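You operate a simulated robot arm through the tools that you are given. There is no shell and no other tool.

Carry out the task below with a simulated two-armed robot. There is one attempt and no reset: what you move stays moved.

## Task
On the top of the long table, fold the yellow polishing cloth in half, so that its two long edges meet.

The check looks at the end state, three seconds after you hand in, the way a careful person would. Anything else that was tipped, shoved, dropped, spilled or broken makes it a failure. Flat cloth is picked up by pressing the open fingertips on it (5 to 10 N) and closing them slowly along it; thin cloth reads only 2 to 8 mm in the jaws.

## Robot
Two 7-joint arms with two-finger grippers on one trunk, on a base that moves. Base frame: it is fixed to the floor where the robot stands at the start and does not move with it; the origin is under the middle of the robot, x ahead of it, y to its left, z up. Lengths are in mm, angles in rad, forces in N, time in s.
The left shoulder is at the start at [25, 215, 1081], the right one opposite. With the tool pointing down near the work surface each hand reaches from about 200 to 760 mm from the robot's upright axis, wherever it stands, measured 20 degrees to its own side. Places, roughly: top of the long table [3400, -1100, 900]; yellow polishing cloth [3000, -1000, 750]. Payload 2.2 kg a hand.
The tool frame of a hand sits at the grasp point between the pads (the TCP): z along the fingers, y along the line on which they close. The tips reach 19 mm beyond it. The gripper opens to 116 mm; its body begins 70 mm behind the TCP.
Orientation is told as [roll, pitch, yaw] about the base's x, y, z axes, in that order, counted from this pose: with the fingers straight down and closing along the base's y, the tool's x points along the base's -x, its y along +y and its z along -z.

## Interface
- The arms move only by the tool jog_arm. It takes "left_series", "right_series" or both (then of equal length, played together; a hand with none holds still); each is a list of rows, each a list of 7 numbers: the shift along the tool's x, y, z in units of 25 mm (1.0 is 25 mm), then the turn, a rotation vector about the tool's x, y, z in units of 5 degrees (1.0 is 5 degrees), then the gripper command, from -1 (shut) to 1 (fully open), values between in proportion. In form: [[x, y, z, ax, ay, az, claw], ...]. A call has 1 to 20 rows; each row shifts and turns the commanded pose from where the row before left it, along the tool's axes as they then stand. A call with a number of a shift or a turn outside -1 to 1 is refused whole. A row lasts 0.2 s, in which the tool goes at most 50 mm and 0.15 rad; a call with a longer step from one row to the next is refused whole, and so is a gripper value outside its range. Where a pose cannot be reached the arm comes as near as it can. A force on the tool above 40 N (or 10 N above the force at the start of the call, whichever is more), or a blocked arm, ends the call early, and 0.2 s more pass. The fingers move at their own pace (about 203.5 mm/s each) and stop on an object; they squeeze with about 39 N. The grip force told is the motor's: it shows also when the fingers shut on nothing. Time passes only in rows, and 0.2 s behind the last, so rows that do not move let the fingers close. It gives the time, the measured TCP pose, the force on the tool (base axes), the opening and the grip force at its end, in the units of the frame above (readings bear some noise), with the torque about the TCP (base axes, N m) and any sound that the robot's microphone picked up.
- Cameras (640 x 400 px; columns grow to the right, rows downward): "scene" is now at [123.4, -7.3, 1251.3]; the picture's right is [-0.12, -0.99, 0.00], its down [-0.44, 0.05, -0.89] and it looks along [0.89, -0.11, -0.45] (base axes); focal length 248 px, centre (320, 200). "left" rides on the left gripper at [69, 15, -96] in its tool frame; the picture's right is [-0.21, 0.98, 0.00], its down [-0.76, -0.17, -0.63] and it looks along [-0.62, -0.14, 0.77] (tool axes); focal length 251 px, centre (320, 200). "right" rides on the right gripper at [69, -15, -96] in its tool frame; the picture's right is [0.21, 0.98, 0.00], its down [-0.76, 0.17, -0.63] and it looks along [-0.62, 0.14, 0.77] (tool axes); focal length 251 px, centre (320, 200). There is no depth. A picture from a camera that has moved, and an enlarged one, comes with that camera's place and axes in the base frame and with its lens. The place of the scene camera against the robot may be out by one fixed shift of up to 25 mm in any direction.
- grab_frame(camera): a new picture of that camera. It takes no simulated time.
- slide_trunk(by): moves the trunk up (or, below 0, down) by that many mm; the arms and the scene camera ride with it, the base frame stays. It gives what a move gives, with no picture.
- base_move(legs): drives the robot by 1 to 6 legs, each [ahead, left, turn to the left] in mm, mm and rad, along the robot's own axes; the way and the turn of a leg run together, so that a leg with both is an arc; at most 1500 mm and 3.142 rad a leg. The arms and the cameras ride along, it lands a little off, and it stops where it bumps. It gives what a move gives.
- pan_tilt(pan, tilt): turns the head with the scene camera to pan (to the left, within 1.396 rad either way) and tilt (down, from -0.506 to 1.204), counted from straight ahead of the robot. It gives what a move gives.
- inspect(camera, box): a new picture of the part [left, top, right, bottom] of that camera's present view, enlarged. It takes no simulated time.
- job_done(): hands the job in; it is judged then, once.

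Places have to be worked out from the pictures, the camera data and where the tool is seen. Open the grippers and draw the arms clear of the work before you hand the job in, unless the task says otherwise.

The tools are called after "Call:" by a JSON object that holds its "op" and its "data". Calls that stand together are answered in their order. jog_arm: Moves the arms, as the interface text tells. Its arguments: {"type":"object","properties":{"left_series":{"type":"array"},"right_series":{"type":"array"}},"required":[]} The other tools are called the same way: slide_trunk (by) moves the trunk up or down; base_move (legs) drives the base; pan_tilt (pan, tilt) turns the head that bears the scene camera; grab_frame (camera) takes a picture; inspect (camera, box) takes an enlarged picture of a part of a camera's view; job_done () hands the job in.

At the start:

```text
t: 0.0
left_tcp_pos: [548.3, 210.0, 1087.3]
left_orientation: [-0.001, 0.002, 0.002]
left_contact_force: [-0.5, 0.4, 0.1]
left_torque: [0.0, 0.0, 0.03]
left_opening: 116.2
left_gripper_force: 0.0
right_tcp_pos: [585.3, -296.9, 1041.6]
right_orientation: [0.0, 0.003, 0.0]
right_contact_force: [0.3, 0.0, 0.0]
right_torque: [-0.02, 0.01, 0.0]
right_opening: 116.0
right_gripper_force: 0.1
trunk travel left (down, up): [-225.0, 265.0]
robot x, y, heading: [1.6, 3.5, 0.002]
head pan, tilt (commanded): [-0.119, 0.459]
```

scene: 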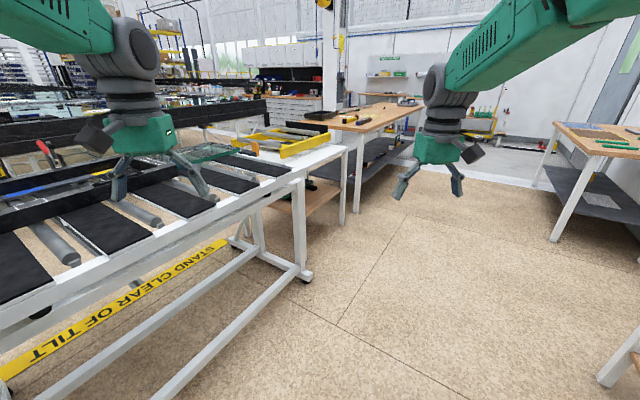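
right: 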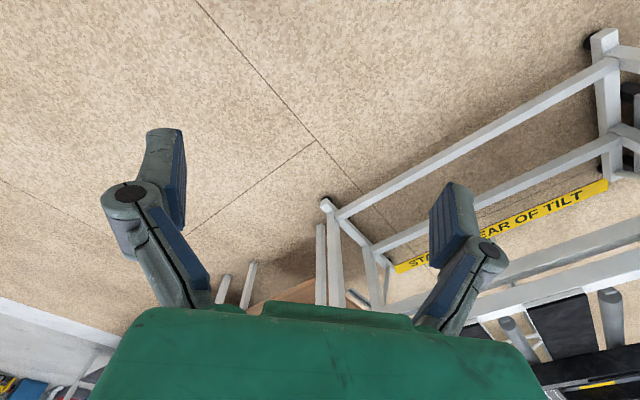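
left: 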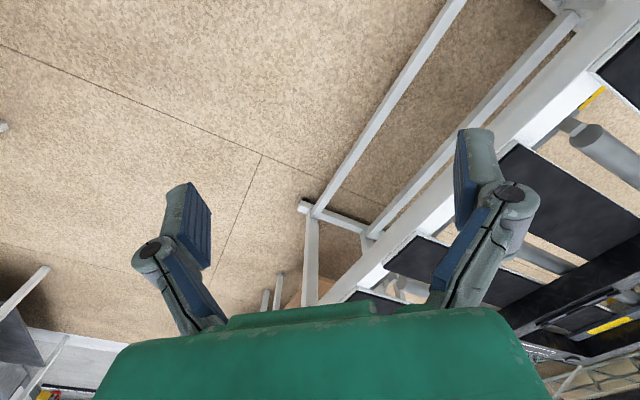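

I'll first look closely at the part of the scene where the table and cloth should be (around pixel 375,125).

Call:
{"op": "inspect", "data": {"camera": "scene", "box": [280, 60, 480, 185]}}

Call:
{"op": "inspect", "data": {"camera": "scene", "box": [480, 60, 640, 160]}}

```text
3.20 times, centred on (380, 122) of scene
camera zoom: at [123.4, -7.3, 1251.3], right [-0.12, -0.99, 0.0], down [-0.44, 0.05, -0.89], along [0.89, -0.11, -0.45], focal length 792 px, centre (128, 448)
```

zoom: 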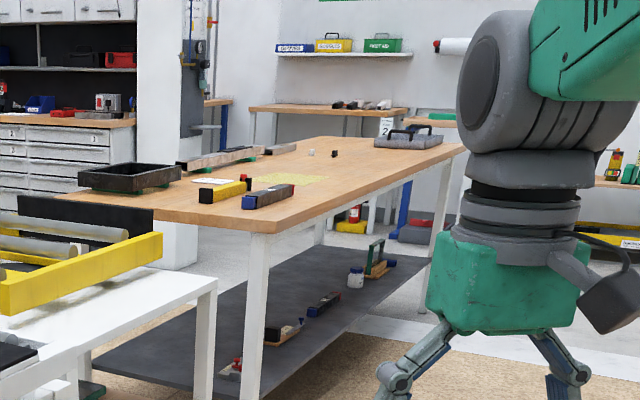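

```text
4.00 times, centred on (560, 110) of scene
camera zoom: at [123.4, -7.3, 1251.3], right [-0.12, -0.99, 0.0], down [-0.44, 0.05, -0.89], along [0.89, -0.11, -0.45], focal length 991 px, centre (-640, 560)
```

zoom: 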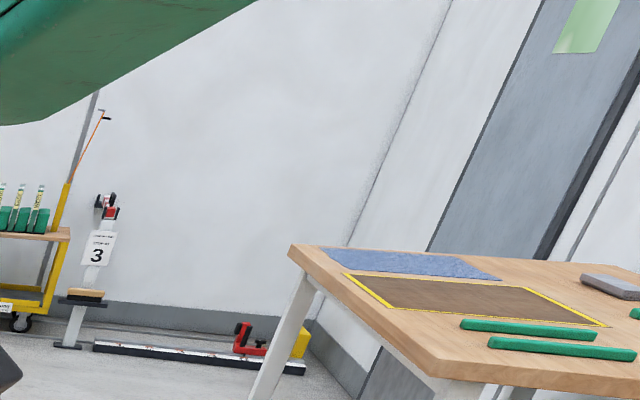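

The yellow cloth lies on the long wooden table near its near end, with a blue/yellow block, a card, planks and a tray around it. The table runs roughly along (0.76,-0.65), with its open long side facing the corridor. I'll turn right and drive along the corridor partway, then look again.

Call:
{"op": "base_move", "data": {"legs": [[0, 0, -0.71], [1400, 0, 0]]}}

Call:
{"op": "pan_tilt", "data": {"pan": 0.7, "tilt": 0.4}}

Call:
{"op": "grab_frame", "data": {"camera": "scene"}}

```text
t: 8.8
left_tcp_pos: [1596.5, -1119.4, 1088.4]
left_orientation: [0.001, -0.002, -0.722]
left_contact_force: [-0.6, 0.2, 0.5]
left_torque: [0.03, -0.02, 0.02]
left_opening: 116.2
left_gripper_force: 0.1
right_tcp_pos: [1287.3, -1523.6, 1043.2]
right_orientation: [0.0, 0.0, -0.722]
right_contact_force: [0.5, 0.4, -0.8]
right_torque: [-0.03, 0.0, 0.0]
right_opening: 115.9
right_gripper_force: 0.0
trunk travel left (down, up): [-225.0, 265.0]
robot x, y, heading: [1041.2, -915.4, -0.722]
head pan, tilt (commanded): [-0.119, 0.459]
```

```text
t: 10.0
left_tcp_pos: [1593.6, -1115.4, 1090.6]
left_orientation: [0.001, -0.004, -0.723]
left_contact_force: [-0.8, 0.1, -0.1]
left_torque: [0.0, 0.01, -0.01]
left_opening: 116.0
left_gripper_force: 0.0
right_tcp_pos: [1286.8, -1520.9, 1044.1]
right_orientation: [0.0, -0.004, -0.722]
right_contact_force: [0.1, 0.0, 0.6]
right_torque: [-0.02, -0.03, 0.03]
right_opening: 116.1
right_gripper_force: 0.0
trunk travel left (down, up): [-225.0, 265.0]
robot x, y, heading: [1050.0, -915.6, -0.725]
head pan, tilt (commanded): [0.7, 0.4]
```

```text
taken
camera scene: at [1162.1, -944.0, 1256.9], right [-0.02, -1.0, 0.0], down [-0.39, 0.01, -0.92], along [0.92, -0.02, -0.39], focal length 248 px, centre (320, 200)
```

scene: 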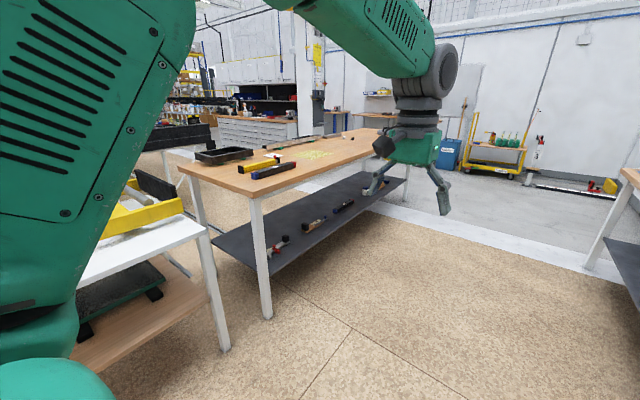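

The table is closer now; I'll enlarge the table-top to get the layout and the table's corners.

Call:
{"op": "inspect", "data": {"camera": "scene", "box": [160, 110, 400, 260]}}

Call:
{"op": "inspect", "data": {"camera": "scene", "box": [220, 130, 348, 210]}}

```text
2.67 times, centred on (280, 185) of scene
camera zoom: at [1162.1, -944.0, 1256.9], right [-0.02, -1.0, 0.0], down [-0.39, 0.01, -0.92], along [0.92, -0.02, -0.39], focal length 660 px, centre (427, 240)
```

zoom: 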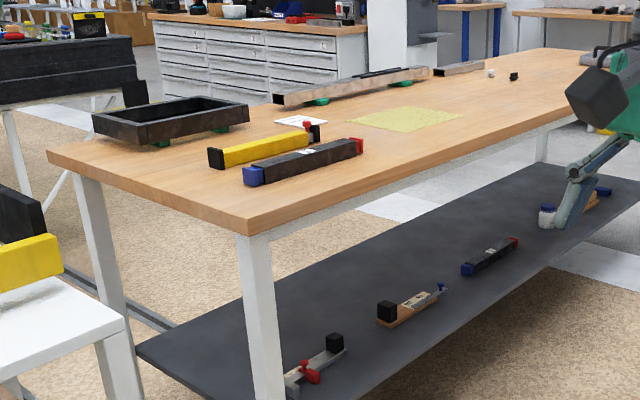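

```text
5.00 times, centred on (284, 170) of scene
camera zoom: at [1162.1, -944.0, 1256.9], right [-0.02, -1.0, 0.0], down [-0.39, 0.01, -0.92], along [0.92, -0.02, -0.39], focal length 1238 px, centre (500, 350)
```

zoom: 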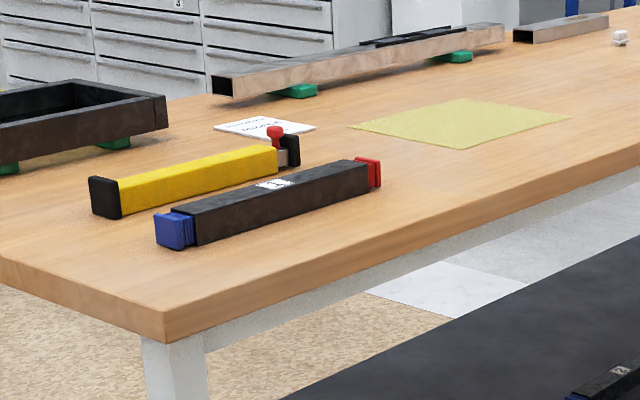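

Triangulating the corner from both views gives a table top at z≈800. The table's near corner is about (2288,-642), and its long axis runs along heading -0.72. The cloth is about 295×250 mm, centred near (3225,-935), with its long edges parallel to the table's long side. I'll drive on along the corridor and turn to face the table.

Call:
{"op": "base_move", "data": {"legs": [[1400, 200, 0], [245, 0, 0], [0, 0, 1.571]]}}

Call:
{"op": "pan_tilt", "data": {"pan": 0.0, "tilt": 0.6}}

Call:
{"op": "grab_frame", "data": {"camera": "scene"}}

```text
t: 22.3
left_tcp_pos: [2596.5, -1302.3, 1090.5]
left_orientation: [0.001, -0.006, 0.879]
left_contact_force: [-0.1, 0.3, 0.3]
left_torque: [0.02, -0.03, 0.01]
left_opening: 116.0
left_gripper_force: 0.0
right_tcp_pos: [3009.2, -1597.5, 1045.9]
right_orientation: [0.0, -0.006, 0.879]
right_contact_force: [1.0, 0.5, 0.2]
right_torque: [-0.01, -0.01, 0.0]
right_opening: 116.1
right_gripper_force: 0.1
trunk travel left (down, up): [-225.0, 265.0]
robot x, y, heading: [2413.2, -1855.3, 0.88]
head pan, tilt (commanded): [0.7, 0.4]
```

```text
t: 23.4
left_tcp_pos: [2593.7, -1305.6, 1093.1]
left_orientation: [-0.001, -0.01, 0.879]
left_contact_force: [0.2, 0.4, 0.7]
left_torque: [-0.01, -0.04, 0.0]
left_opening: 116.0
left_gripper_force: 0.1
right_tcp_pos: [3008.1, -1598.9, 1046.6]
right_orientation: [0.0, -0.009, 0.88]
right_contact_force: [0.1, 0.2, 0.6]
right_torque: [-0.01, 0.0, 0.0]
right_opening: 116.2
right_gripper_force: 0.1
trunk travel left (down, up): [-225.0, 265.0]
robot x, y, heading: [2410.0, -1856.5, 0.881]
head pan, tilt (commanded): [0.0, 0.6]
```

```text
taken
camera scene: at [2485.7, -1748.0, 1238.5], right [0.77, -0.64, 0.0], down [-0.36, -0.44, -0.82], along [0.52, 0.63, -0.57], focal length 248 px, centre (320, 200)
```

scene: 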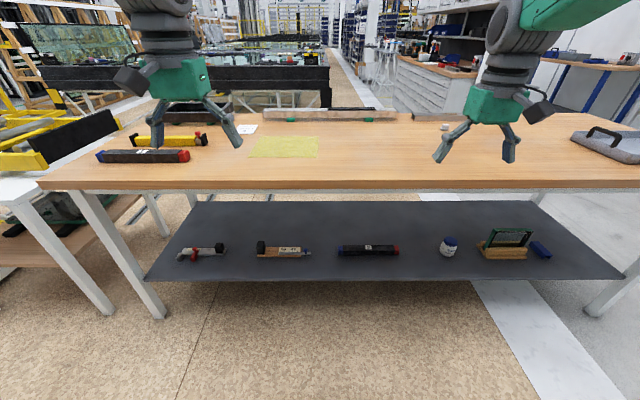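

I'm facing the table. Zooming in on the cloth and its neighbours.

Call:
{"op": "inspect", "data": {"camera": "scene", "box": [200, 100, 360, 200]}}

Call:
{"op": "inspect", "data": {"camera": "scene", "box": [30, 90, 350, 290]}}

```text
4.00 times, centred on (280, 150) of scene
camera zoom: at [2485.7, -1748.0, 1238.5], right [0.77, -0.64, 0.0], down [-0.36, -0.44, -0.82], along [0.52, 0.63, -0.57], focal length 991 px, centre (480, 400)
```

zoom: 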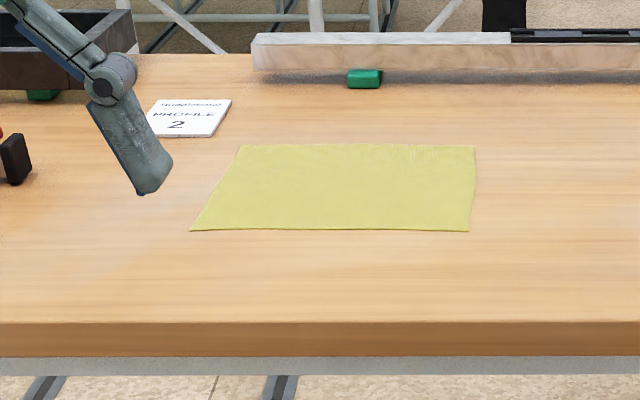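

```text
2.00 times, centred on (190, 190) of scene
camera zoom: at [2485.7, -1748.0, 1238.5], right [0.77, -0.64, 0.0], down [-0.36, -0.44, -0.82], along [0.52, 0.63, -0.57], focal length 495 px, centre (580, 220)
```

zoom: 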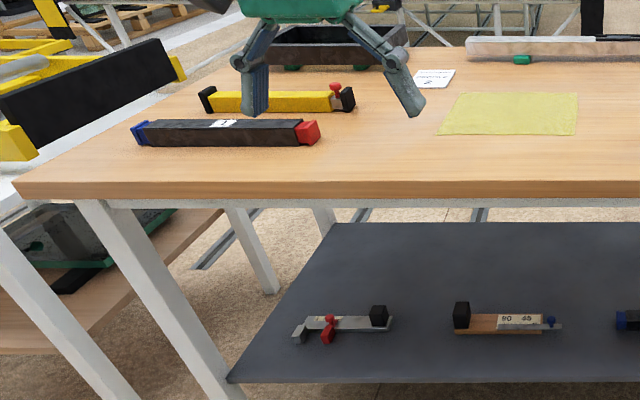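

Comparing the views, the table top is more likely z≈840. The cloth is about 265×230 mm, and its near long edge is about 170 mm in from the table edge. Before approaching I'll look down at my own base to learn its footprint.

Call:
{"op": "pan_tilt", "data": {"pan": 0.0, "tilt": 1.2}}

Call:
{"op": "grab_frame", "data": {"camera": "scene"}}

Call:
{"op": "grab_frame", "data": {"camera": "left"}}

Call:
{"op": "grab_frame", "data": {"camera": "right"}}

```text
t: 24.4
left_tcp_pos: [2593.4, -1306.8, 1093.2]
left_orientation: [0.001, -0.008, 0.879]
left_contact_force: [-0.2, -0.5, -0.5]
left_torque: [0.0, 0.01, 0.0]
left_opening: 116.0
left_gripper_force: 0.0
right_tcp_pos: [3007.6, -1600.2, 1047.8]
right_orientation: [0.0, -0.007, 0.88]
right_contact_force: [0.4, -0.6, 0.4]
right_torque: [-0.01, -0.01, 0.01]
right_opening: 116.1
right_gripper_force: 0.1
trunk travel left (down, up): [-225.0, 265.0]
robot x, y, heading: [2411.0, -1851.6, 0.878]
head pan, tilt (commanded): [0.0, 1.201]
```

```text
taken
camera scene: at [2464.8, -1773.3, 1194.1], right [0.77, -0.64, 0.0], down [-0.59, -0.72, -0.36], along [0.23, 0.28, -0.93], focal length 248 px, centre (320, 200)
```

scene: 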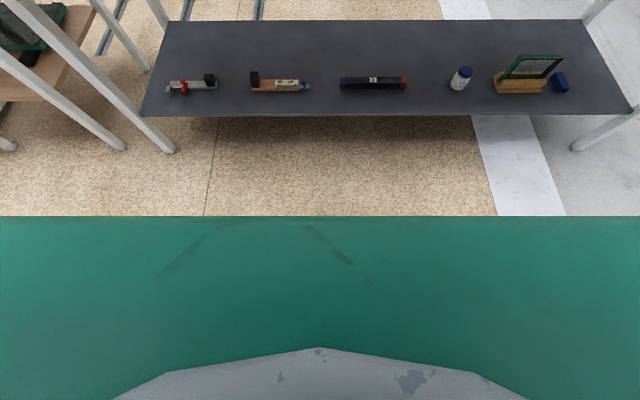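

```text
taken
camera left: at [2537.3, -1349.6, 1190.2], right [-0.62, 0.79, 0.0], down [0.61, 0.47, 0.64], along [0.5, 0.39, -0.77], focal length 251 px, centre (320, 200)
```

left: 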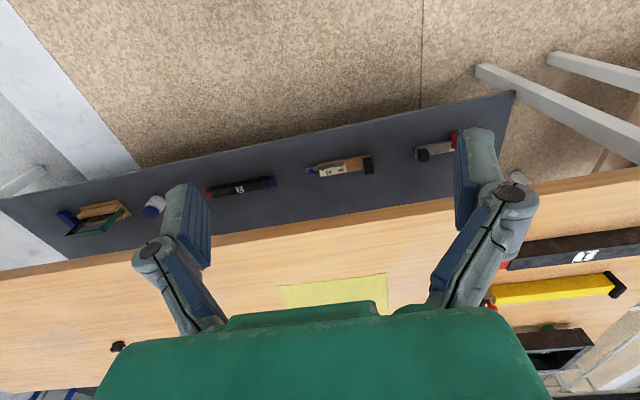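

```text
taken
camera right: at [2974.6, -1664.0, 1142.6], right [-0.89, 0.46, 0.0], down [0.35, 0.68, 0.64], along [0.29, 0.57, -0.77], focal length 251 px, centre (320, 200)
```

right: 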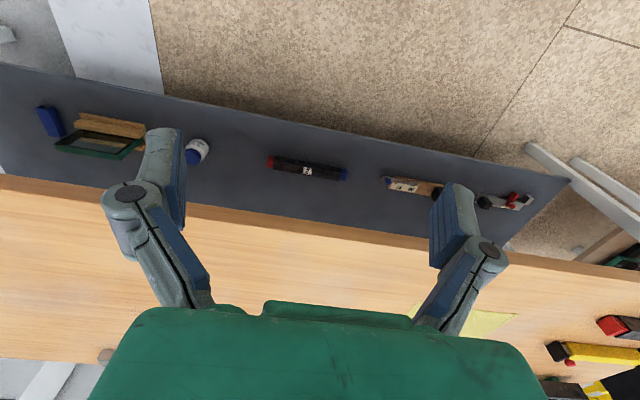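

The green thing in view is the torso, so the base stays hidden beneath it (front under about 370 mm from the axis). I'll slide left 150 mm to centre on the cloth and close in 300 mm, keeping clear of the table, then look again.

Call:
{"op": "base_move", "data": {"legs": [[0, 150, 0], [300, 0, 0]]}}

Call:
{"op": "pan_tilt", "data": {"pan": 0.0, "tilt": 0.9}}

Call:
{"op": "grab_frame", "data": {"camera": "scene"}}

Call:
{"op": "grab_frame", "data": {"camera": "left"}}

Call:
{"op": "grab_frame", "data": {"camera": "right"}}

```text
t: 27.4
left_tcp_pos: [2701.6, -1008.7, 1098.2]
left_orientation: [0.03, -0.009, 0.869]
left_contact_force: [1.6, -1.5, 0.2]
left_torque: [0.12, 0.23, 0.0]
left_opening: 115.9
left_gripper_force: 0.2
right_tcp_pos: [3113.4, -1305.2, 1037.8]
right_orientation: [0.028, -0.006, 0.87]
right_contact_force: [0.8, -2.1, -1.5]
right_torque: [0.13, 0.16, -0.05]
right_opening: 116.3
right_gripper_force: 0.0
trunk travel left (down, up): [-225.0, 265.0]
robot x, y, heading: [2492.8, -1532.2, 0.874]
head pan, tilt (commanded): [0.0, 1.201]
```

```text
t: 28.2
left_tcp_pos: [2701.7, -1011.3, 1098.7]
left_orientation: [0.024, -0.013, 0.865]
left_contact_force: [2.9, -1.7, 0.6]
left_torque: [0.12, 0.18, -0.04]
left_opening: 116.0
left_gripper_force: 0.1
right_tcp_pos: [3110.7, -1308.1, 1041.4]
right_orientation: [0.022, -0.008, 0.864]
right_contact_force: [0.5, -1.7, -0.8]
right_torque: [0.13, 0.12, 0.0]
right_opening: 115.9
right_gripper_force: 0.0
trunk travel left (down, up): [-225.0, 265.0]
robot x, y, heading: [2499.2, -1540.4, 0.871]
head pan, tilt (commanded): [0.0, 0.901]
```

```text
taken
camera scene: at [2588.4, -1465.2, 1213.4], right [0.77, -0.64, -0.03], down [-0.52, -0.59, -0.62], along [0.38, 0.49, -0.79], focal length 248 px, centre (320, 200)
```

scene: 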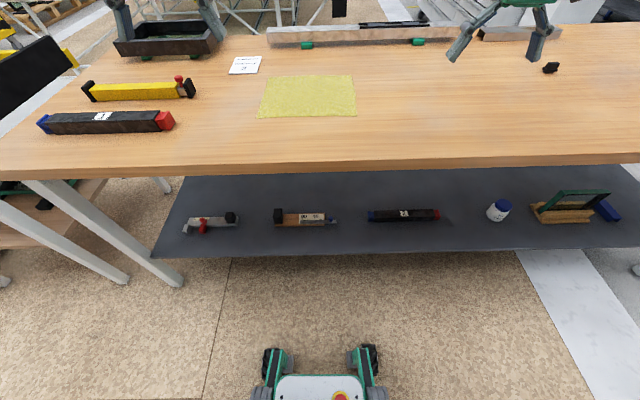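

```text
taken
camera left: at [2645.0, -1056.6, 1196.2], right [-0.6, 0.8, 0.03], down [0.62, 0.45, 0.64], along [0.5, 0.4, -0.77], focal length 251 px, centre (320, 200)
```

left: 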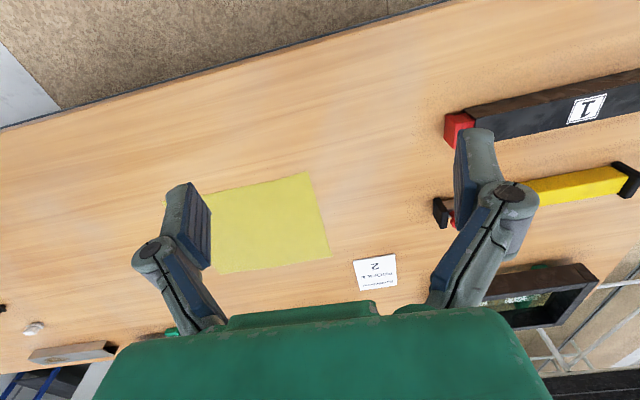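

```text
taken
camera right: at [3079.3, -1373.0, 1137.1], right [-0.88, 0.47, 0.02], down [0.37, 0.67, 0.64], along [0.29, 0.57, -0.77], focal length 251 px, centre (320, 200)
```

right: 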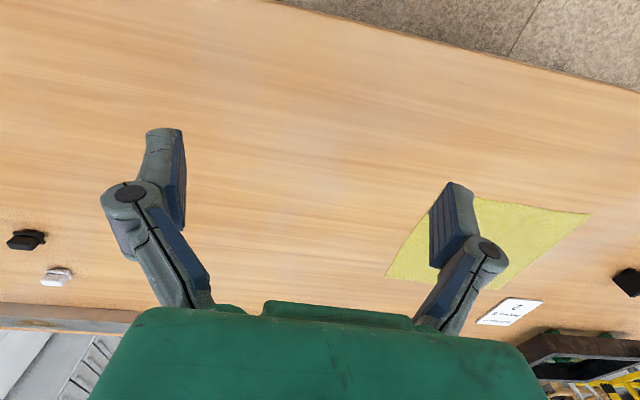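

The readings show a slight lean (about 0.03 rad) after the move. I'll let the robot settle with null rows and check whether that goes away.

Call:
{"op": "jog_arm", "data": {"left_series": [[0, 0, 0, 0, 0, 0, 1], [0, 0, 0, 0, 0, 0, 1], [0, 0, 0, 0, 0, 0, 1], [0, 0, 0, 0, 0, 0, 1], [0, 0, 0, 0, 0, 0, 1]]}}

Call:
{"op": "grab_frame", "data": {"camera": "scene"}}

Call:
{"op": "inspect", "data": {"camera": "scene", "box": [200, 320, 440, 400]}}

```text
t: 29.6
left_tcp_pos: [2656.3, -979.1, 1094.8]
left_orientation: [-0.015, -0.015, 0.876]
left_contact_force: [-0.9, 0.3, 0.3]
left_torque: [-0.01, -0.02, 0.0]
left_opening: 116.0
left_gripper_force: 0.1
right_tcp_pos: [3069.0, -1276.6, 1055.4]
right_orientation: [-0.014, -0.016, 0.877]
right_contact_force: [-0.2, -0.4, -0.5]
right_torque: [0.01, -0.01, -0.02]
right_opening: 115.9
right_gripper_force: 0.1
trunk travel left (down, up): [-225.0, 265.0]
robot x, y, heading: [2490.6, -1531.2, 0.876]
head pan, tilt (commanded): [0.0, 0.901]
stopped in row 5 (left hand): the arm was blocked; the commanded pose is now the measured one
```

```text
taken
camera scene: at [2539.8, -1424.9, 1213.8], right [0.77, -0.64, 0.01], down [-0.5, -0.61, -0.62], along [0.4, 0.47, -0.79], focal length 248 px, centre (320, 200)
```

scene: 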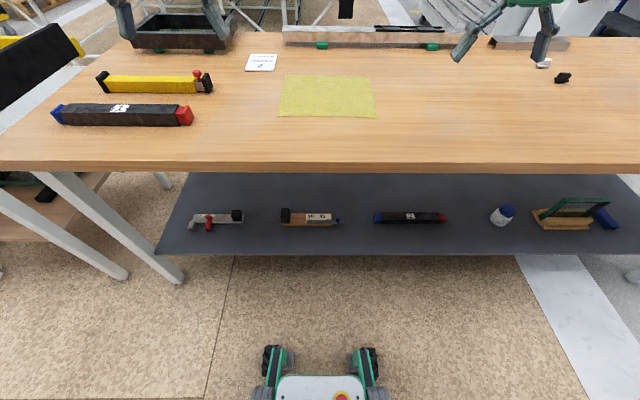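

```text
2.67 times, centred on (320, 360) of scene
camera zoom: at [2539.8, -1424.9, 1213.8], right [0.77, -0.64, 0.01], down [-0.5, -0.61, -0.62], along [0.4, 0.47, -0.79], focal length 660 px, centre (320, -227)
```

zoom: 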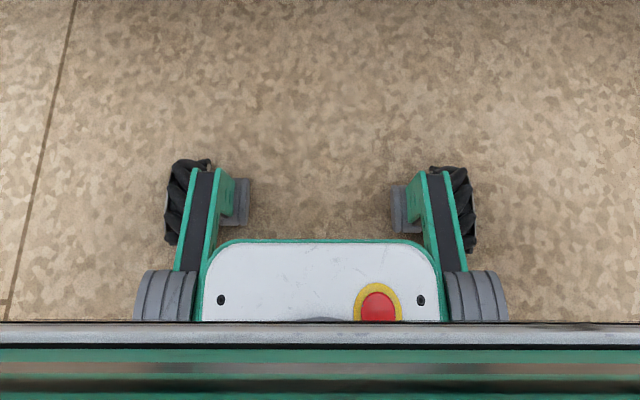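

The robot is rocking sideways after the lateral move. I'll wait longer for it to settle.

Call:
{"op": "jog_arm", "data": {"right_series": [[0, 0, 0, 0, 0, 0, 1], [0, 0, 0, 0, 0, 0, 1], [0, 0, 0, 0, 0, 0, 1], [0, 0, 0, 0, 0, 0, 1], [0, 0, 0, 0, 0, 0, 1], [0, 0, 0, 0, 0, 0, 1], [0, 0, 0, 0, 0, 0, 1], [0, 0, 0, 0, 0, 0, 1], [0, 0, 0, 0, 0, 0, 1], [0, 0, 0, 0, 0, 0, 1]]}}

Call:
{"op": "jog_arm", "data": {"right_series": [[0, 0, 0, 0, 0, 0, 1], [0, 0, 0, 0, 0, 0, 1], [0, 0, 0, 0, 0, 0, 1], [0, 0, 0, 0, 0, 0, 1], [0, 0, 0, 0, 0, 0, 1], [0, 0, 0, 0, 0, 0, 1], [0, 0, 0, 0, 0, 0, 1], [0, 0, 0, 0, 0, 0, 1], [0, 0, 0, 0, 0, 0, 1], [0, 0, 0, 0, 0, 0, 1]]}}

Call:
{"op": "grab_frame", "data": {"camera": "scene"}}

```text
t: 31.8
left_tcp_pos: [2655.9, -978.1, 1094.3]
left_orientation: [-0.015, -0.013, 0.877]
left_contact_force: [0.3, 0.3, -0.3]
left_torque: [-0.02, -0.02, -0.02]
left_opening: 116.2
left_gripper_force: 0.0
right_tcp_pos: [3069.9, -1275.4, 1054.0]
right_orientation: [-0.013, -0.017, 0.877]
right_contact_force: [-0.5, 0.5, -0.2]
right_torque: [-0.03, -0.03, 0.02]
right_opening: 116.1
right_gripper_force: 0.1
trunk travel left (down, up): [-225.0, 265.0]
robot x, y, heading: [2487.8, -1529.4, 0.872]
head pan, tilt (commanded): [0.0, 0.901]
```

```text
t: 34.0
left_tcp_pos: [2672.0, -992.6, 1097.0]
left_orientation: [0.003, -0.014, 0.872]
left_contact_force: [1.3, -0.3, 0.1]
left_torque: [0.06, 0.07, -0.02]
left_opening: 115.9
left_gripper_force: 0.1
right_tcp_pos: [3084.8, -1291.0, 1049.4]
right_orientation: [0.002, -0.014, 0.873]
right_contact_force: [0.5, 0.2, -0.9]
right_torque: [0.06, 0.08, 0.02]
right_opening: 115.9
right_gripper_force: 0.0
trunk travel left (down, up): [-225.0, 265.0]
robot x, y, heading: [2490.1, -1532.4, 0.874]
head pan, tilt (commanded): [0.0, 0.901]
```

```text
taken
camera scene: at [2561.4, -1442.1, 1213.8], right [0.77, -0.64, -0.01], down [-0.51, -0.6, -0.62], along [0.39, 0.48, -0.79], focal length 248 px, centre (320, 200)
```

scene: 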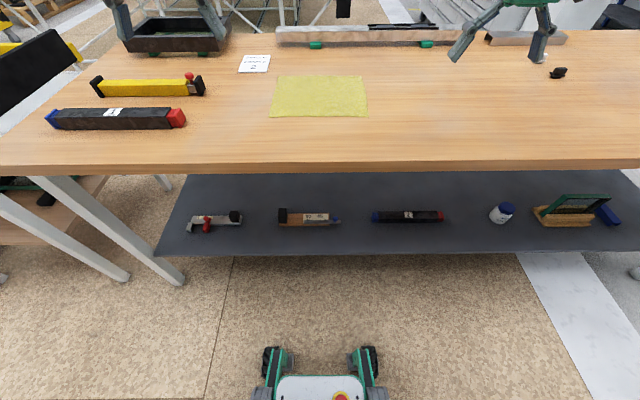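

Still rocking slightly. The base front is only about 160 mm ahead of the axis, so I can get close to the table. Waiting further for the sway to die out.

Call:
{"op": "jog_arm", "data": {"right_series": [[0, 0, 0, 0, 0, 0, 1], [0, 0, 0, 0, 0, 0, 1], [0, 0, 0, 0, 0, 0, 1], [0, 0, 0, 0, 0, 0, 1], [0, 0, 0, 0, 0, 0, 1], [0, 0, 0, 0, 0, 0, 1], [0, 0, 0, 0, 0, 0, 1], [0, 0, 0, 0, 0, 0, 1], [0, 0, 0, 0, 0, 0, 1], [0, 0, 0, 0, 0, 0, 1], [0, 0, 0, 0, 0, 0, 1], [0, 0, 0, 0, 0, 0, 1], [0, 0, 0, 0, 0, 0, 1], [0, 0, 0, 0, 0, 0, 1], [0, 0, 0, 0, 0, 0, 1], [0, 0, 0, 0, 0, 0, 1], [0, 0, 0, 0, 0, 0, 1], [0, 0, 0, 0, 0, 0, 1], [0, 0, 0, 0, 0, 0, 1], [0, 0, 0, 0, 0, 0, 1]]}}

Call:
{"op": "jog_arm", "data": {"right_series": [[0, 0, 0, 0, 0, 0, 1], [0, 0, 0, 0, 0, 0, 1], [0, 0, 0, 0, 0, 0, 1], [0, 0, 0, 0, 0, 0, 1]]}}

Call:
{"op": "jog_arm", "data": {"right_series": [[0, 0, 0, 0, 0, 0, 1], [0, 0, 0, 0, 0, 0, 1], [0, 0, 0, 0, 0, 0, 1], [0, 0, 0, 0, 0, 0, 1], [0, 0, 0, 0, 0, 0, 1], [0, 0, 0, 0, 0, 0, 1]]}}

Call:
{"op": "grab_frame", "data": {"camera": "scene"}}

```text
t: 38.2
left_tcp_pos: [2663.4, -986.7, 1094.7]
left_orientation: [-0.006, -0.014, 0.873]
left_contact_force: [0.3, -0.3, -0.3]
left_torque: [0.08, -0.02, -0.04]
left_opening: 115.9
left_gripper_force: 0.0
right_tcp_pos: [3076.5, -1281.7, 1052.2]
right_orientation: [-0.008, -0.015, 0.875]
right_contact_force: [0.0, 0.0, 0.0]
right_torque: [-0.02, 0.0, -0.03]
right_opening: 116.0
right_gripper_force: 0.2
trunk travel left (down, up): [-225.0, 265.0]
robot x, y, heading: [2488.7, -1530.1, 0.876]
head pan, tilt (commanded): [0.0, 0.901]
```

```text
t: 39.2
left_tcp_pos: [2667.8, -988.5, 1095.1]
left_orientation: [-0.003, -0.014, 0.875]
left_contact_force: [0.5, 0.0, 0.0]
left_torque: [0.03, -0.01, 0.0]
left_opening: 116.1
left_gripper_force: 0.0
right_tcp_pos: [3079.1, -1283.6, 1050.7]
right_orientation: [-0.005, -0.014, 0.875]
right_contact_force: [-0.3, -0.5, 0.5]
right_torque: [-0.03, -0.01, -0.01]
right_opening: 116.1
right_gripper_force: 0.0
trunk travel left (down, up): [-225.0, 265.0]
robot x, y, heading: [2488.1, -1527.2, 0.879]
head pan, tilt (commanded): [0.0, 0.901]
```

```text
t: 40.6
left_tcp_pos: [2660.1, -981.4, 1093.8]
left_orientation: [-0.01, -0.014, 0.877]
left_contact_force: [0.2, 1.4, -0.1]
left_torque: [-0.01, -0.03, 0.02]
left_opening: 116.1
left_gripper_force: 0.1
right_tcp_pos: [3071.5, -1278.2, 1053.2]
right_orientation: [-0.011, -0.013, 0.876]
right_contact_force: [-0.4, -0.9, 0.0]
right_torque: [-0.01, 0.02, 0.01]
right_opening: 116.2
right_gripper_force: 0.1
trunk travel left (down, up): [-225.0, 265.0]
robot x, y, heading: [2491.6, -1529.6, 0.882]
head pan, tilt (commanded): [0.0, 0.901]
```

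```text
taken
camera scene: at [2551.8, -1434.2, 1213.8], right [0.77, -0.64, 0.0], down [-0.5, -0.6, -0.62], along [0.4, 0.47, -0.79], focal length 248 px, centre (320, 200)
```

scene: 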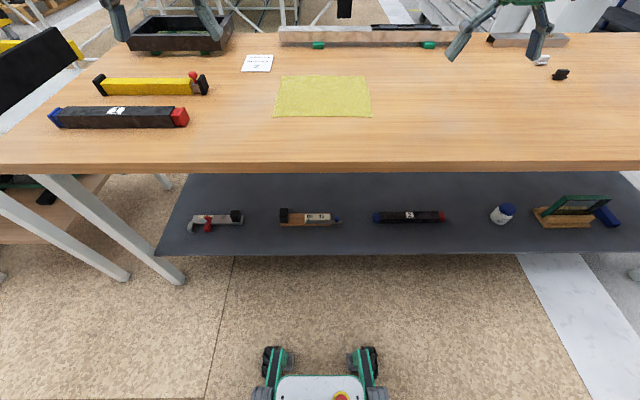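

The sway is down to a few mm. The cloth is now centred ahead: its near edge is about 705 mm and its far edge about 935 mm from my axis, and the table edge is about 515 mm away. I'll move 220 mm straight ahead so both long edges come into reach (base front stays about 130 mm from the table).

Call:
{"op": "base_move", "data": {"legs": [[120, 0, 0], [100, 0, 0]]}}

Call:
{"op": "pan_tilt", "data": {"pan": 0.0, "tilt": 1.0}}

Call:
{"op": "jog_arm", "data": {"right_series": [[0, 0, 0, 0, 0, 0, 1], [0, 0, 0, 0, 0, 0, 1], [0, 0, 0, 0, 0, 0, 1], [0, 0, 0, 0, 0, 0, 1], [0, 0, 0, 0, 0, 0, 1], [0, 0, 0, 0, 0, 0, 1], [0, 0, 0, 0, 0, 0, 1], [0, 0, 0, 0, 0, 0, 1], [0, 0, 0, 0, 0, 0, 1], [0, 0, 0, 0, 0, 0, 1], [0, 0, 0, 0, 0, 0, 1], [0, 0, 0, 0, 0, 0, 1], [0, 0, 0, 0, 0, 0, 1], [0, 0, 0, 0, 0, 0, 1], [0, 0, 0, 0, 0, 0, 1], [0, 0, 0, 0, 0, 0, 1], [0, 0, 0, 0, 0, 0, 1], [0, 0, 0, 0, 0, 0, 1], [0, 0, 0, 0, 0, 0, 1], [0, 0, 0, 0, 0, 0, 1]]}}

Call:
{"op": "grab_frame", "data": {"camera": "scene"}}

Call:
{"op": "grab_frame", "data": {"camera": "left"}}

Call:
{"op": "grab_frame", "data": {"camera": "right"}}

```text
t: 42.6
left_tcp_pos: [2802.0, -817.0, 1093.5]
left_orientation: [-0.008, -0.013, 0.877]
left_contact_force: [0.6, 0.5, -0.4]
left_torque: [-0.03, 0.0, 0.02]
left_opening: 116.1
left_gripper_force: 0.1
right_tcp_pos: [3215.1, -1113.0, 1050.6]
right_orientation: [-0.007, -0.012, 0.876]
right_contact_force: [0.4, 0.1, 0.0]
right_torque: [-0.02, 0.03, -0.02]
right_opening: 116.2
right_gripper_force: 0.1
trunk travel left (down, up): [-225.0, 265.0]
robot x, y, heading: [2627.8, -1363.0, 0.873]
head pan, tilt (commanded): [0.0, 0.901]
```

```text
t: 43.2
left_tcp_pos: [2799.3, -820.4, 1095.9]
left_orientation: [-0.008, -0.016, 0.877]
left_contact_force: [-0.5, 0.0, -0.9]
left_torque: [0.01, -0.01, 0.04]
left_opening: 116.0
left_gripper_force: 0.0
right_tcp_pos: [3211.5, -1116.3, 1053.8]
right_orientation: [-0.008, -0.015, 0.877]
right_contact_force: [-0.5, 0.7, -0.2]
right_torque: [0.01, -0.04, -0.01]
right_opening: 115.9
right_gripper_force: 0.1
trunk travel left (down, up): [-225.0, 265.0]
robot x, y, heading: [2633.4, -1364.3, 0.873]
head pan, tilt (commanded): [0.0, 1.0]
```

```text
t: 47.4
left_tcp_pos: [2798.4, -818.7, 1097.2]
left_orientation: [-0.01, -0.017, 0.875]
left_contact_force: [-0.3, 0.1, 1.2]
left_torque: [0.0, 0.01, 0.01]
left_opening: 116.1
left_gripper_force: 0.1
right_tcp_pos: [3212.1, -1115.7, 1054.2]
right_orientation: [-0.007, -0.015, 0.877]
right_contact_force: [0.3, 0.4, -0.1]
right_torque: [-0.01, 0.03, 0.02]
right_opening: 116.1
right_gripper_force: 0.0
trunk travel left (down, up): [-225.0, 265.0]
robot x, y, heading: [2626.6, -1364.5, 0.878]
head pan, tilt (commanded): [0.0, 1.0]
```

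```text
taken
camera scene: at [2689.3, -1274.4, 1206.6], right [0.77, -0.64, 0.0], down [-0.54, -0.65, -0.54], along [0.34, 0.41, -0.84], focal length 248 px, centre (320, 200)
```

scene: 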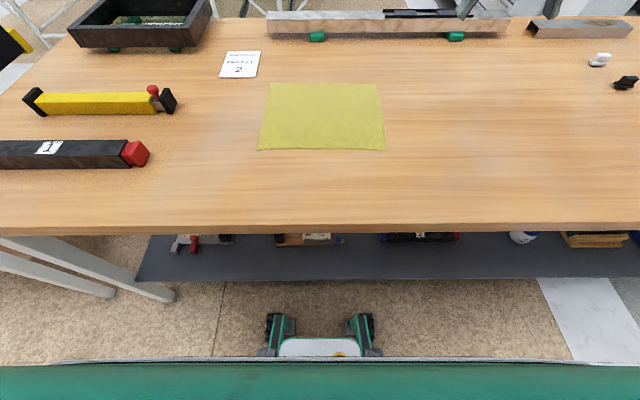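

```text
taken
camera left: at [2741.7, -863.6, 1192.7], right [-0.61, 0.79, 0.0], down [0.6, 0.47, 0.65], along [0.51, 0.39, -0.76], focal length 251 px, centre (320, 200)
```

left: 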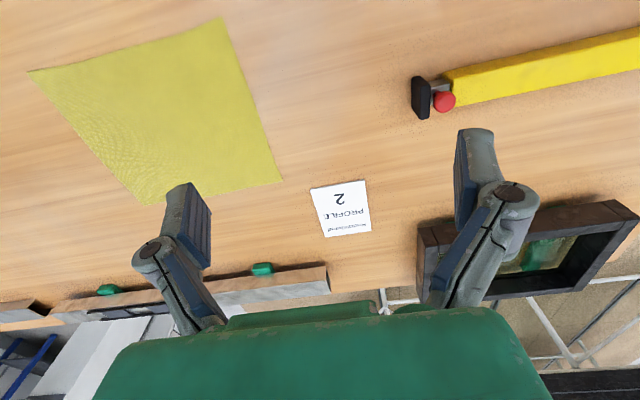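

```text
taken
camera right: at [3178.0, -1179.6, 1149.3], right [-0.89, 0.46, -0.01], down [0.35, 0.68, 0.64], along [0.3, 0.57, -0.77], focal length 251 px, centre (320, 200)
```

right: 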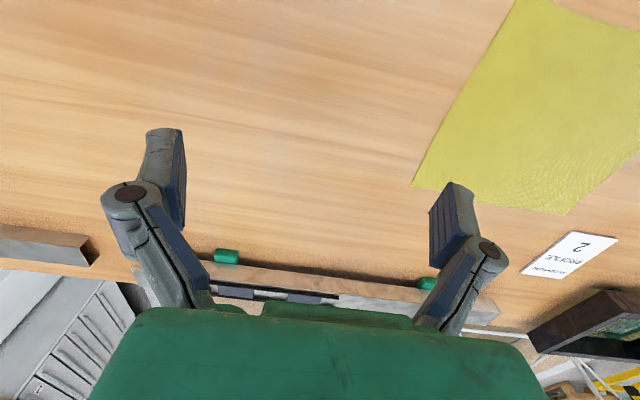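

The robot is settled and close in. The wrist views agree best with a table top at z≈860 and a cloth about 250×220 mm. Its near edge is about 456 mm and its far edge about 676 mm ahead of my axis, spanning about -119 to +129 mm laterally. I'll rotate both hands ±90° about their fingers, so they close across the near edge with the cameras on the outside.

Call:
{"op": "jog_arm", "data": {"left_series": [[0, 0, 0, 0, 0, 1, 1], [0, 0, 0, 0, 0, 1, 1], [0, 0, 0, 0, 0, 1, 1], [0, 0, 0, 0, 0, 1, 1], [0, 0, 0, 0, 0, 1, 1], [0, 0, 0, 0, 0, 1, 1], [0, 0, 0, 0, 0, 1, 1], [0, 0, 0, 0, 0, 1, 1], [0, 0, 0, 0, 0, 1, 1], [0, 0, 0, 0, 0, 1, 1], [0, 0, 0, 0, 0, 1, 1], [0, 0, 0, 0, 0, 1, 1], [0, 0, 0, 0, 0, 1, 1], [0, 0, 0, 0, 0, 1, 1], [0, 0, 0, 0, 0, 1, 1], [0, 0, 0, 0, 0, 1, 1], [0, 0, 0, 0, 0, 1, 1], [0, 0, 0, 0, 0, 1, 1], [0, 0, 0, 0, 0, 0, 1]], "right_series": [[0, 0, 0, 0, 0, -1, 1], [0, 0, 0, 0, 0, -1, 1], [0, 0, 0, 0, 0, -1, 1], [0, 0, 0, 0, 0, -1, 1], [0, 0, 0, 0, 0, -1, 1], [0, 0, 0, 0, 0, -1, 1], [0, 0, 0, 0, 0, -1, 1], [0, 0, 0, 0, 0, -1, 1], [0, 0, 0, 0, 0, -1, 1], [0, 0, 0, 0, 0, -1, 1], [0, 0, 0, 0, 0, -1, 1], [0, 0, 0, 0, 0, -1, 1], [0, 0, 0, 0, 0, -1, 1], [0, 0, 0, 0, 0, -1, 1], [0, 0, 0, 0, 0, -1, 1], [0, 0, 0, 0, 0, -1, 1], [0, 0, 0, 0, 0, -1, 1], [0, 0, 0, 0, 0, -1, 1], [0, 0, 0, 0, 0, 0, 1]]}}

Call:
{"op": "grab_frame", "data": {"camera": "left"}}

Call:
{"op": "grab_frame", "data": {"camera": "right"}}

Call:
{"op": "grab_frame", "data": {"camera": "scene"}}

```text
t: 51.4
left_tcp_pos: [2799.3, -820.1, 1096.0]
left_orientation: [0.015, -0.007, -0.698]
left_contact_force: [-0.1, 0.2, -0.1]
left_torque: [0.03, 0.01, 0.01]
left_opening: 116.0
left_gripper_force: 0.0
right_tcp_pos: [3213.1, -1116.0, 1054.2]
right_orientation: [-0.018, 0.01, 2.447]
right_contact_force: [0.3, 0.4, -0.3]
right_torque: [-0.02, 0.02, -0.02]
right_opening: 115.9
right_gripper_force: 0.1
trunk travel left (down, up): [-225.0, 265.0]
robot x, y, heading: [2627.0, -1364.8, 0.872]
head pan, tilt (commanded): [0.0, 1.0]
```

```text
taken
camera left: at [2754.5, -764.6, 1193.5], right [0.79, 0.61, 0.02], down [0.46, -0.62, 0.64], along [0.4, -0.5, -0.77], focal length 251 px, centre (320, 200)
```

left: 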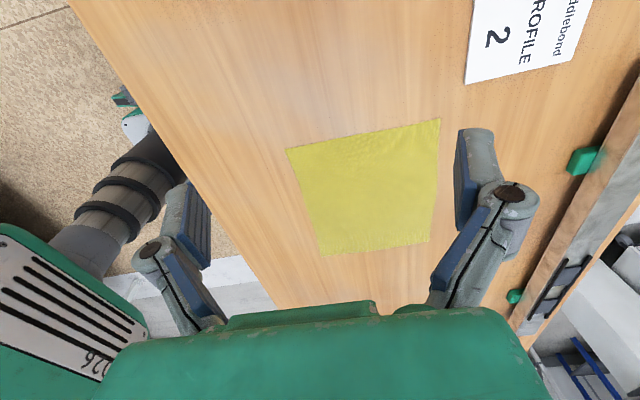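

```text
taken
camera right: at [3273.9, -1149.0, 1150.9], right [-0.46, -0.89, -0.01], down [-0.7, 0.35, 0.62], along [-0.55, 0.3, -0.78], focal length 251 px, centre (320, 200)
```

right: 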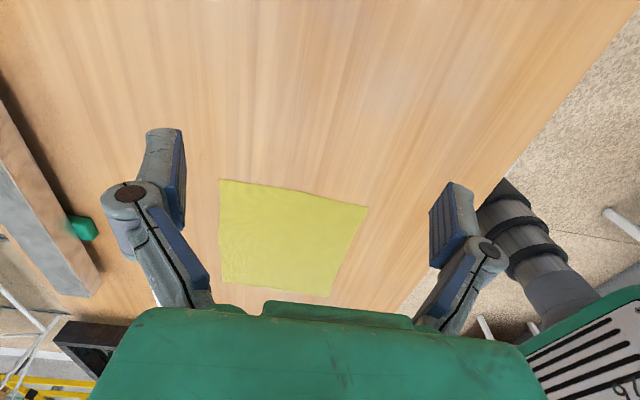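

```text
taken
camera scene: at [2689.5, -1274.4, 1206.6], right [0.77, -0.64, 0.0], down [-0.54, -0.65, -0.54], along [0.34, 0.41, -0.84], focal length 248 px, centre (320, 200)
```

scene: 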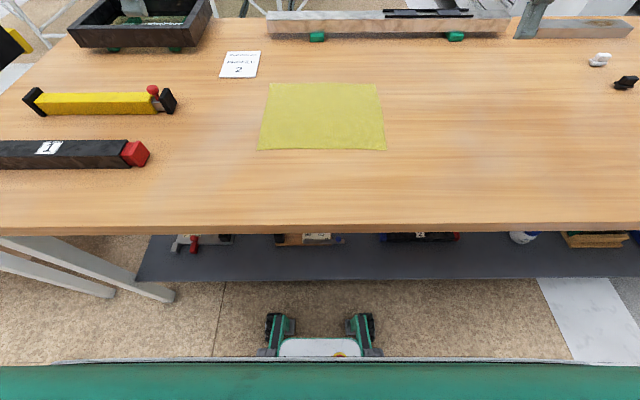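

Both wrist cameras now see the whole cloth, so I'll zoom in on each to triangulate its corners accurately.

Call:
{"op": "inspect", "data": {"camera": "left", "box": [270, 100, 462, 270]}}

Call:
{"op": "inspect", "data": {"camera": "right", "box": [200, 165, 392, 315]}}

Call:
{"op": "inspect", "data": {"camera": "scene", "box": [240, 70, 400, 170]}}

```text
2.35 times, centred on (366, 185) of left
camera zoom: at [2754.5, -764.6, 1193.5], right [0.79, 0.61, 0.02], down [0.46, -0.62, 0.64], along [0.4, -0.5, -0.77], focal length 592 px, centre (212, 235)
```

zoom: 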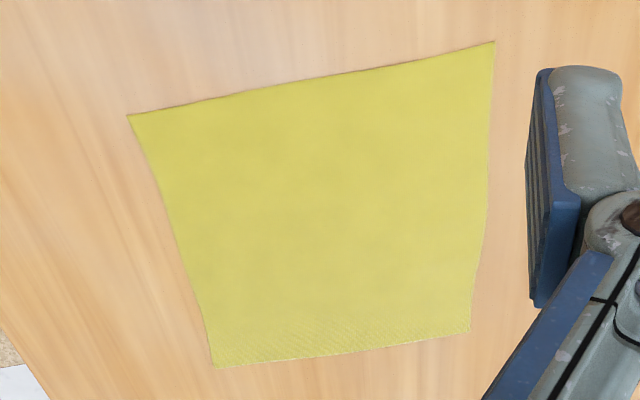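

```text
2.67 times, centred on (296, 240) of right
camera zoom: at [3273.9, -1149.0, 1150.9], right [-0.46, -0.89, -0.01], down [-0.7, 0.35, 0.62], along [-0.55, 0.3, -0.78], focal length 670 px, centre (384, 93)
```

zoom: 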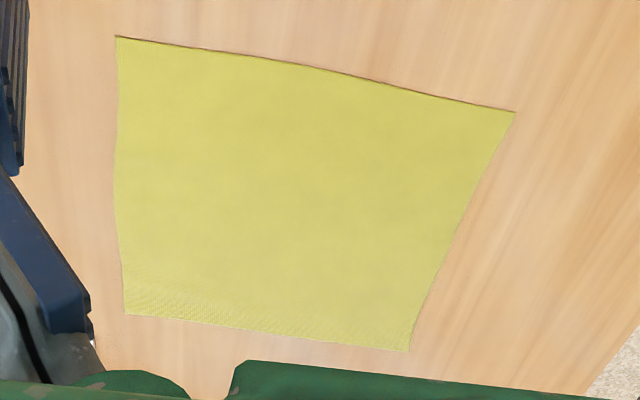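

```text
4.00 times, centred on (320, 120) of scene
camera zoom: at [2689.5, -1274.4, 1206.6], right [0.77, -0.64, 0.0], down [-0.54, -0.65, -0.54], along [0.34, 0.41, -0.84], focal length 991 px, centre (320, 520)
```

zoom: 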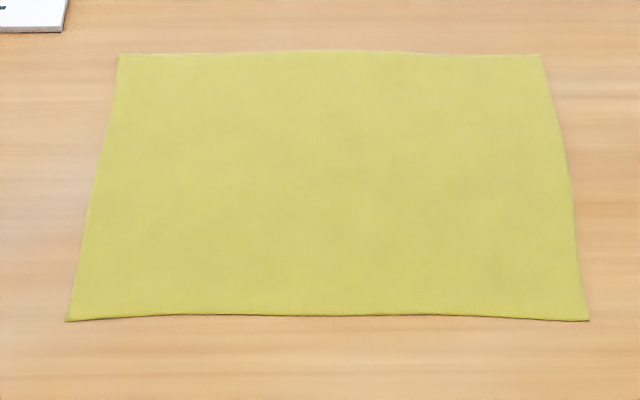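

Triangulation from the two wrist cameras is very consistent. The cloth surface is at z≈862 and the near edge is at F≈456 (mm ahead of my axis). The far edge is at F≈677.5, with the left side at R≈-122 and the right side at R≈+136, so the cloth is 258×221 mm and the fold line is at F≈567. I'll bring both hands above the near corners, with the jaws narrowed to about 20 mm.

Call:
{"op": "jog_arm", "data": {"left_series": [[-0.575, -0.3325, 0.855, 0, 0, 0, 0.5], [-0.575, -0.3325, 0.855, 0, 0, 0, 0], [-0.575, -0.3325, 0.855, 0, 0, 0, -0.5], [-0.575, -0.3325, 0.855, 0, 0, 0, -0.655], [-0.575, -0.3325, 0.855, 0, 0, 0, -0.655], [-0.575, -0.3325, 0.855, 0, 0, 0, -0.655], [-0.575, -0.3325, 0.855, 0, 0, 0, -0.655], [-0.575, -0.3325, 0.855, 0, 0, 0, -0.655], [0, 0, 0, 0, 0, 0, -0.655], [0, 0, 0, 0, 0, 0, -0.655]], "right_series": [[-0.884, 0.516, 0.646, 0, 0, 0, 0.5], [-0.884, 0.516, 0.646, 0, 0, 0, 0], [-0.884, 0.516, 0.646, 0, 0, 0, -0.5], [-0.884, 0.516, 0.646, 0, 0, 0, -0.655], [-0.884, 0.516, 0.646, 0, 0, 0, -0.655], [-0.884, 0.516, 0.646, 0, 0, 0, -0.655], [-0.884, 0.516, 0.646, 0, 0, 0, -0.655], [-0.884, 0.516, 0.646, 0, 0, 0, -0.655], [0, 0, 0, 0, 0, 0, -0.655], [0, 0, 0, 0, 0, 0, -0.655]]}}

Call:
{"op": "grab_frame", "data": {"camera": "left"}}

Call:
{"op": "grab_frame", "data": {"camera": "right"}}

Call:
{"op": "grab_frame", "data": {"camera": "scene"}}

```text
t: 53.6
left_tcp_pos: [2846.2, -943.1, 923.7]
left_orientation: [0.015, -0.009, -0.694]
left_contact_force: [-0.3, 0.0, 0.1]
left_torque: [-0.02, -0.02, -0.01]
left_opening: 19.9
left_gripper_force: 0.0
right_tcp_pos: [3012.1, -1081.5, 920.5]
right_orientation: [-0.018, 0.008, 2.448]
right_contact_force: [-0.3, -0.5, 0.4]
right_torque: [0.02, 0.0, 0.03]
right_opening: 19.9
right_gripper_force: 0.1
trunk travel left (down, up): [-225.0, 265.0]
robot x, y, heading: [2627.4, -1364.3, 0.871]
head pan, tilt (commanded): [0.0, 1.0]
```

```text
taken
camera left: at [2801.1, -887.4, 1021.0], right [0.79, 0.61, 0.02], down [0.46, -0.62, 0.64], along [0.4, -0.49, -0.77], focal length 251 px, centre (320, 200)
```

left: 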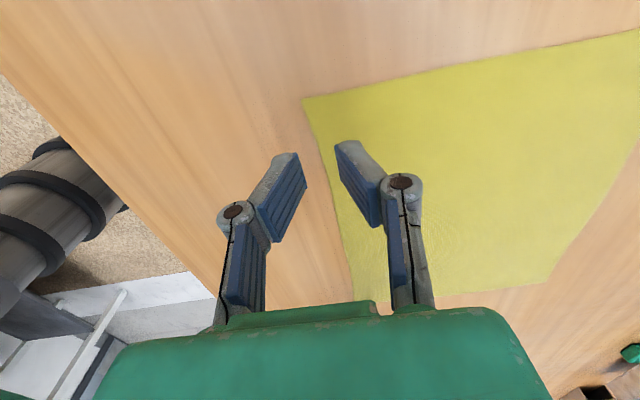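

```text
taken
camera right: at [3073.7, -1116.0, 1018.1], right [-0.46, -0.89, -0.01], down [-0.7, 0.35, 0.62], along [-0.55, 0.3, -0.78], focal length 251 px, centre (320, 200)
```

right: 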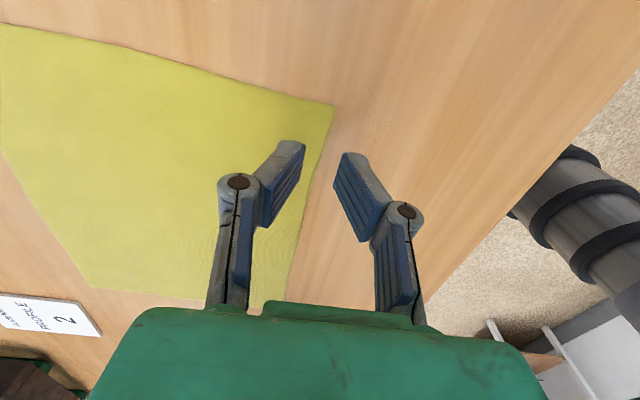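

```text
taken
camera scene: at [2689.1, -1274.3, 1206.7], right [0.77, -0.64, 0.0], down [-0.54, -0.65, -0.54], along [0.34, 0.41, -0.84], focal length 248 px, centre (320, 200)
```

scene: 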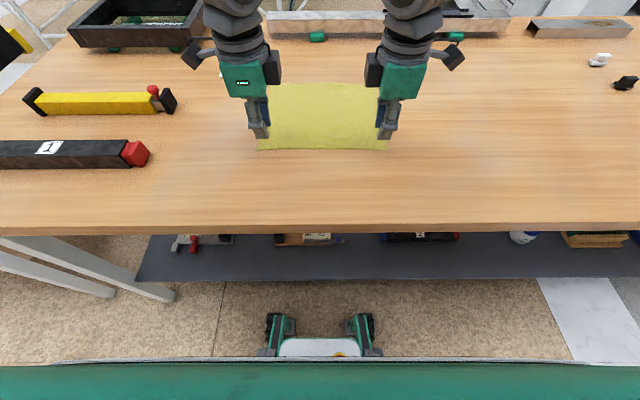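

Left tool is at F≈464, R≈-101; right at F≈464, R≈115. Both are about 40 mm above the cloth with the jaws straddling the near edge. I'll lower both to about 8 mm above it and check the view.

Call:
{"op": "jog_arm", "data": {"left_series": [[0, 0, 0.34, 0, 0, 0, -0.655], [0, 0, 0.34, 0, 0, 0, -0.655], [0, 0, 0.34, 0, 0, 0, -0.655], [0, 0, 0.34, 0, 0, 0, -0.655], [0, 0, 0, 0, 0, 0, -0.655], [0, 0, 0, 0, 0, 0, -0.655]], "right_series": [[0, 0, 0.31, 0, 0, 0, -0.655], [0, 0, 0.31, 0, 0, 0, -0.655], [0, 0, 0.31, 0, 0, 0, -0.655], [0, 0, 0.31, 0, 0, 0, -0.655], [0, 0, 0, 0, 0, 0, -0.655], [0, 0, 0, 0, 0, 0, -0.655]]}}

Call:
{"op": "inspect", "data": {"camera": "left", "box": [200, 80, 456, 240]}}

Call:
{"op": "inspect", "data": {"camera": "right", "box": [190, 80, 446, 240]}}

```text
t: 55.0
left_tcp_pos: [2847.4, -942.2, 890.6]
left_orientation: [0.014, -0.008, -0.697]
left_contact_force: [0.6, 0.0, 0.1]
left_torque: [0.04, 0.0, 0.0]
left_opening: 19.9
left_gripper_force: 0.1
right_tcp_pos: [3013.5, -1081.2, 890.5]
right_orientation: [-0.017, 0.009, 2.449]
right_contact_force: [0.1, -0.5, 0.0]
right_torque: [-0.01, 0.02, 0.01]
right_opening: 19.6
right_gripper_force: 0.1
trunk travel left (down, up): [-225.0, 265.0]
robot x, y, heading: [2624.9, -1365.0, 0.869]
head pan, tilt (commanded): [0.0, 1.0]
```

```text
2.50 times, centred on (328, 160) of left
camera zoom: at [2802.8, -887.2, 987.9], right [0.79, 0.61, 0.02], down [0.46, -0.62, 0.64], along [0.4, -0.49, -0.77], focal length 629 px, centre (300, 300)
```

zoom: 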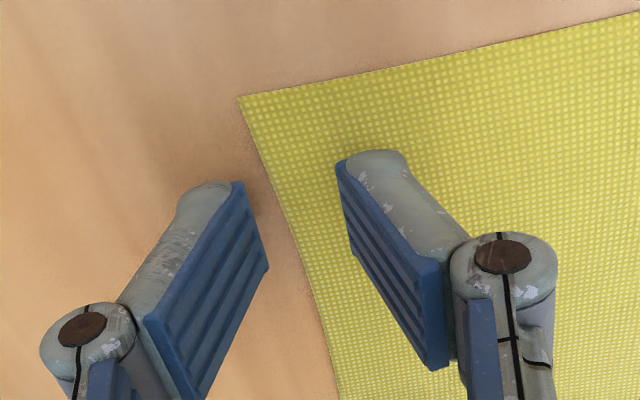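

```text
2.50 times, centred on (318, 160) of right
camera zoom: at [3074.2, -1114.7, 987.4], right [-0.46, -0.89, -0.01], down [-0.7, 0.35, 0.62], along [-0.55, 0.3, -0.78], focal length 629 px, centre (325, 300)
```

zoom: 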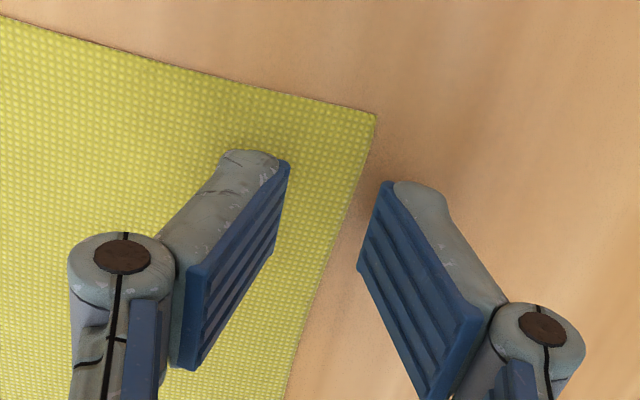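

The views show the outer finger of each hand about 4–6 mm outside the edge and the inner finger well on the cloth. I'll shift 3–5 mm inward and lower about 8 mm to find contact.

Call:
{"op": "jog_arm", "data": {"left_series": [[0, 0.12, 0, 0, 0, 0, -0.655], [0, 0, 0.14, 0, 0, 0, -0.655], [0, 0, 0.14, 0, 0, 0, -0.655], [0, 0, 0.04, 0, 0, 0, -0.655], [0, 0, 0, 0, 0, 0, -0.655]], "right_series": [[0, -0.2, 0, 0, 0, 0, -0.655], [0, 0, 0.14, 0, 0, 0, -0.655], [0, 0, 0.14, 0, 0, 0, -0.655], [0, 0, 0.04, 0, 0, 0, -0.655], [0, 0, 0, 0, 0, 0, -0.655]]}}

```text
t: 56.2
left_tcp_pos: [2850.8, -940.2, 884.0]
left_orientation: [0.018, -0.01, -0.697]
left_contact_force: [0.1, 0.7, 0.0]
left_torque: [0.02, -0.05, -0.03]
left_opening: 19.8
left_gripper_force: 0.0
right_tcp_pos: [3015.6, -1076.5, 883.7]
right_orientation: [-0.018, 0.008, 2.447]
right_contact_force: [0.2, 0.1, -0.5]
right_torque: [-0.02, -0.01, 0.01]
right_opening: 19.9
right_gripper_force: 0.1
trunk travel left (down, up): [-225.0, 265.0]
robot x, y, heading: [2626.3, -1365.5, 0.876]
head pan, tilt (commanded): [0.0, 1.0]
```

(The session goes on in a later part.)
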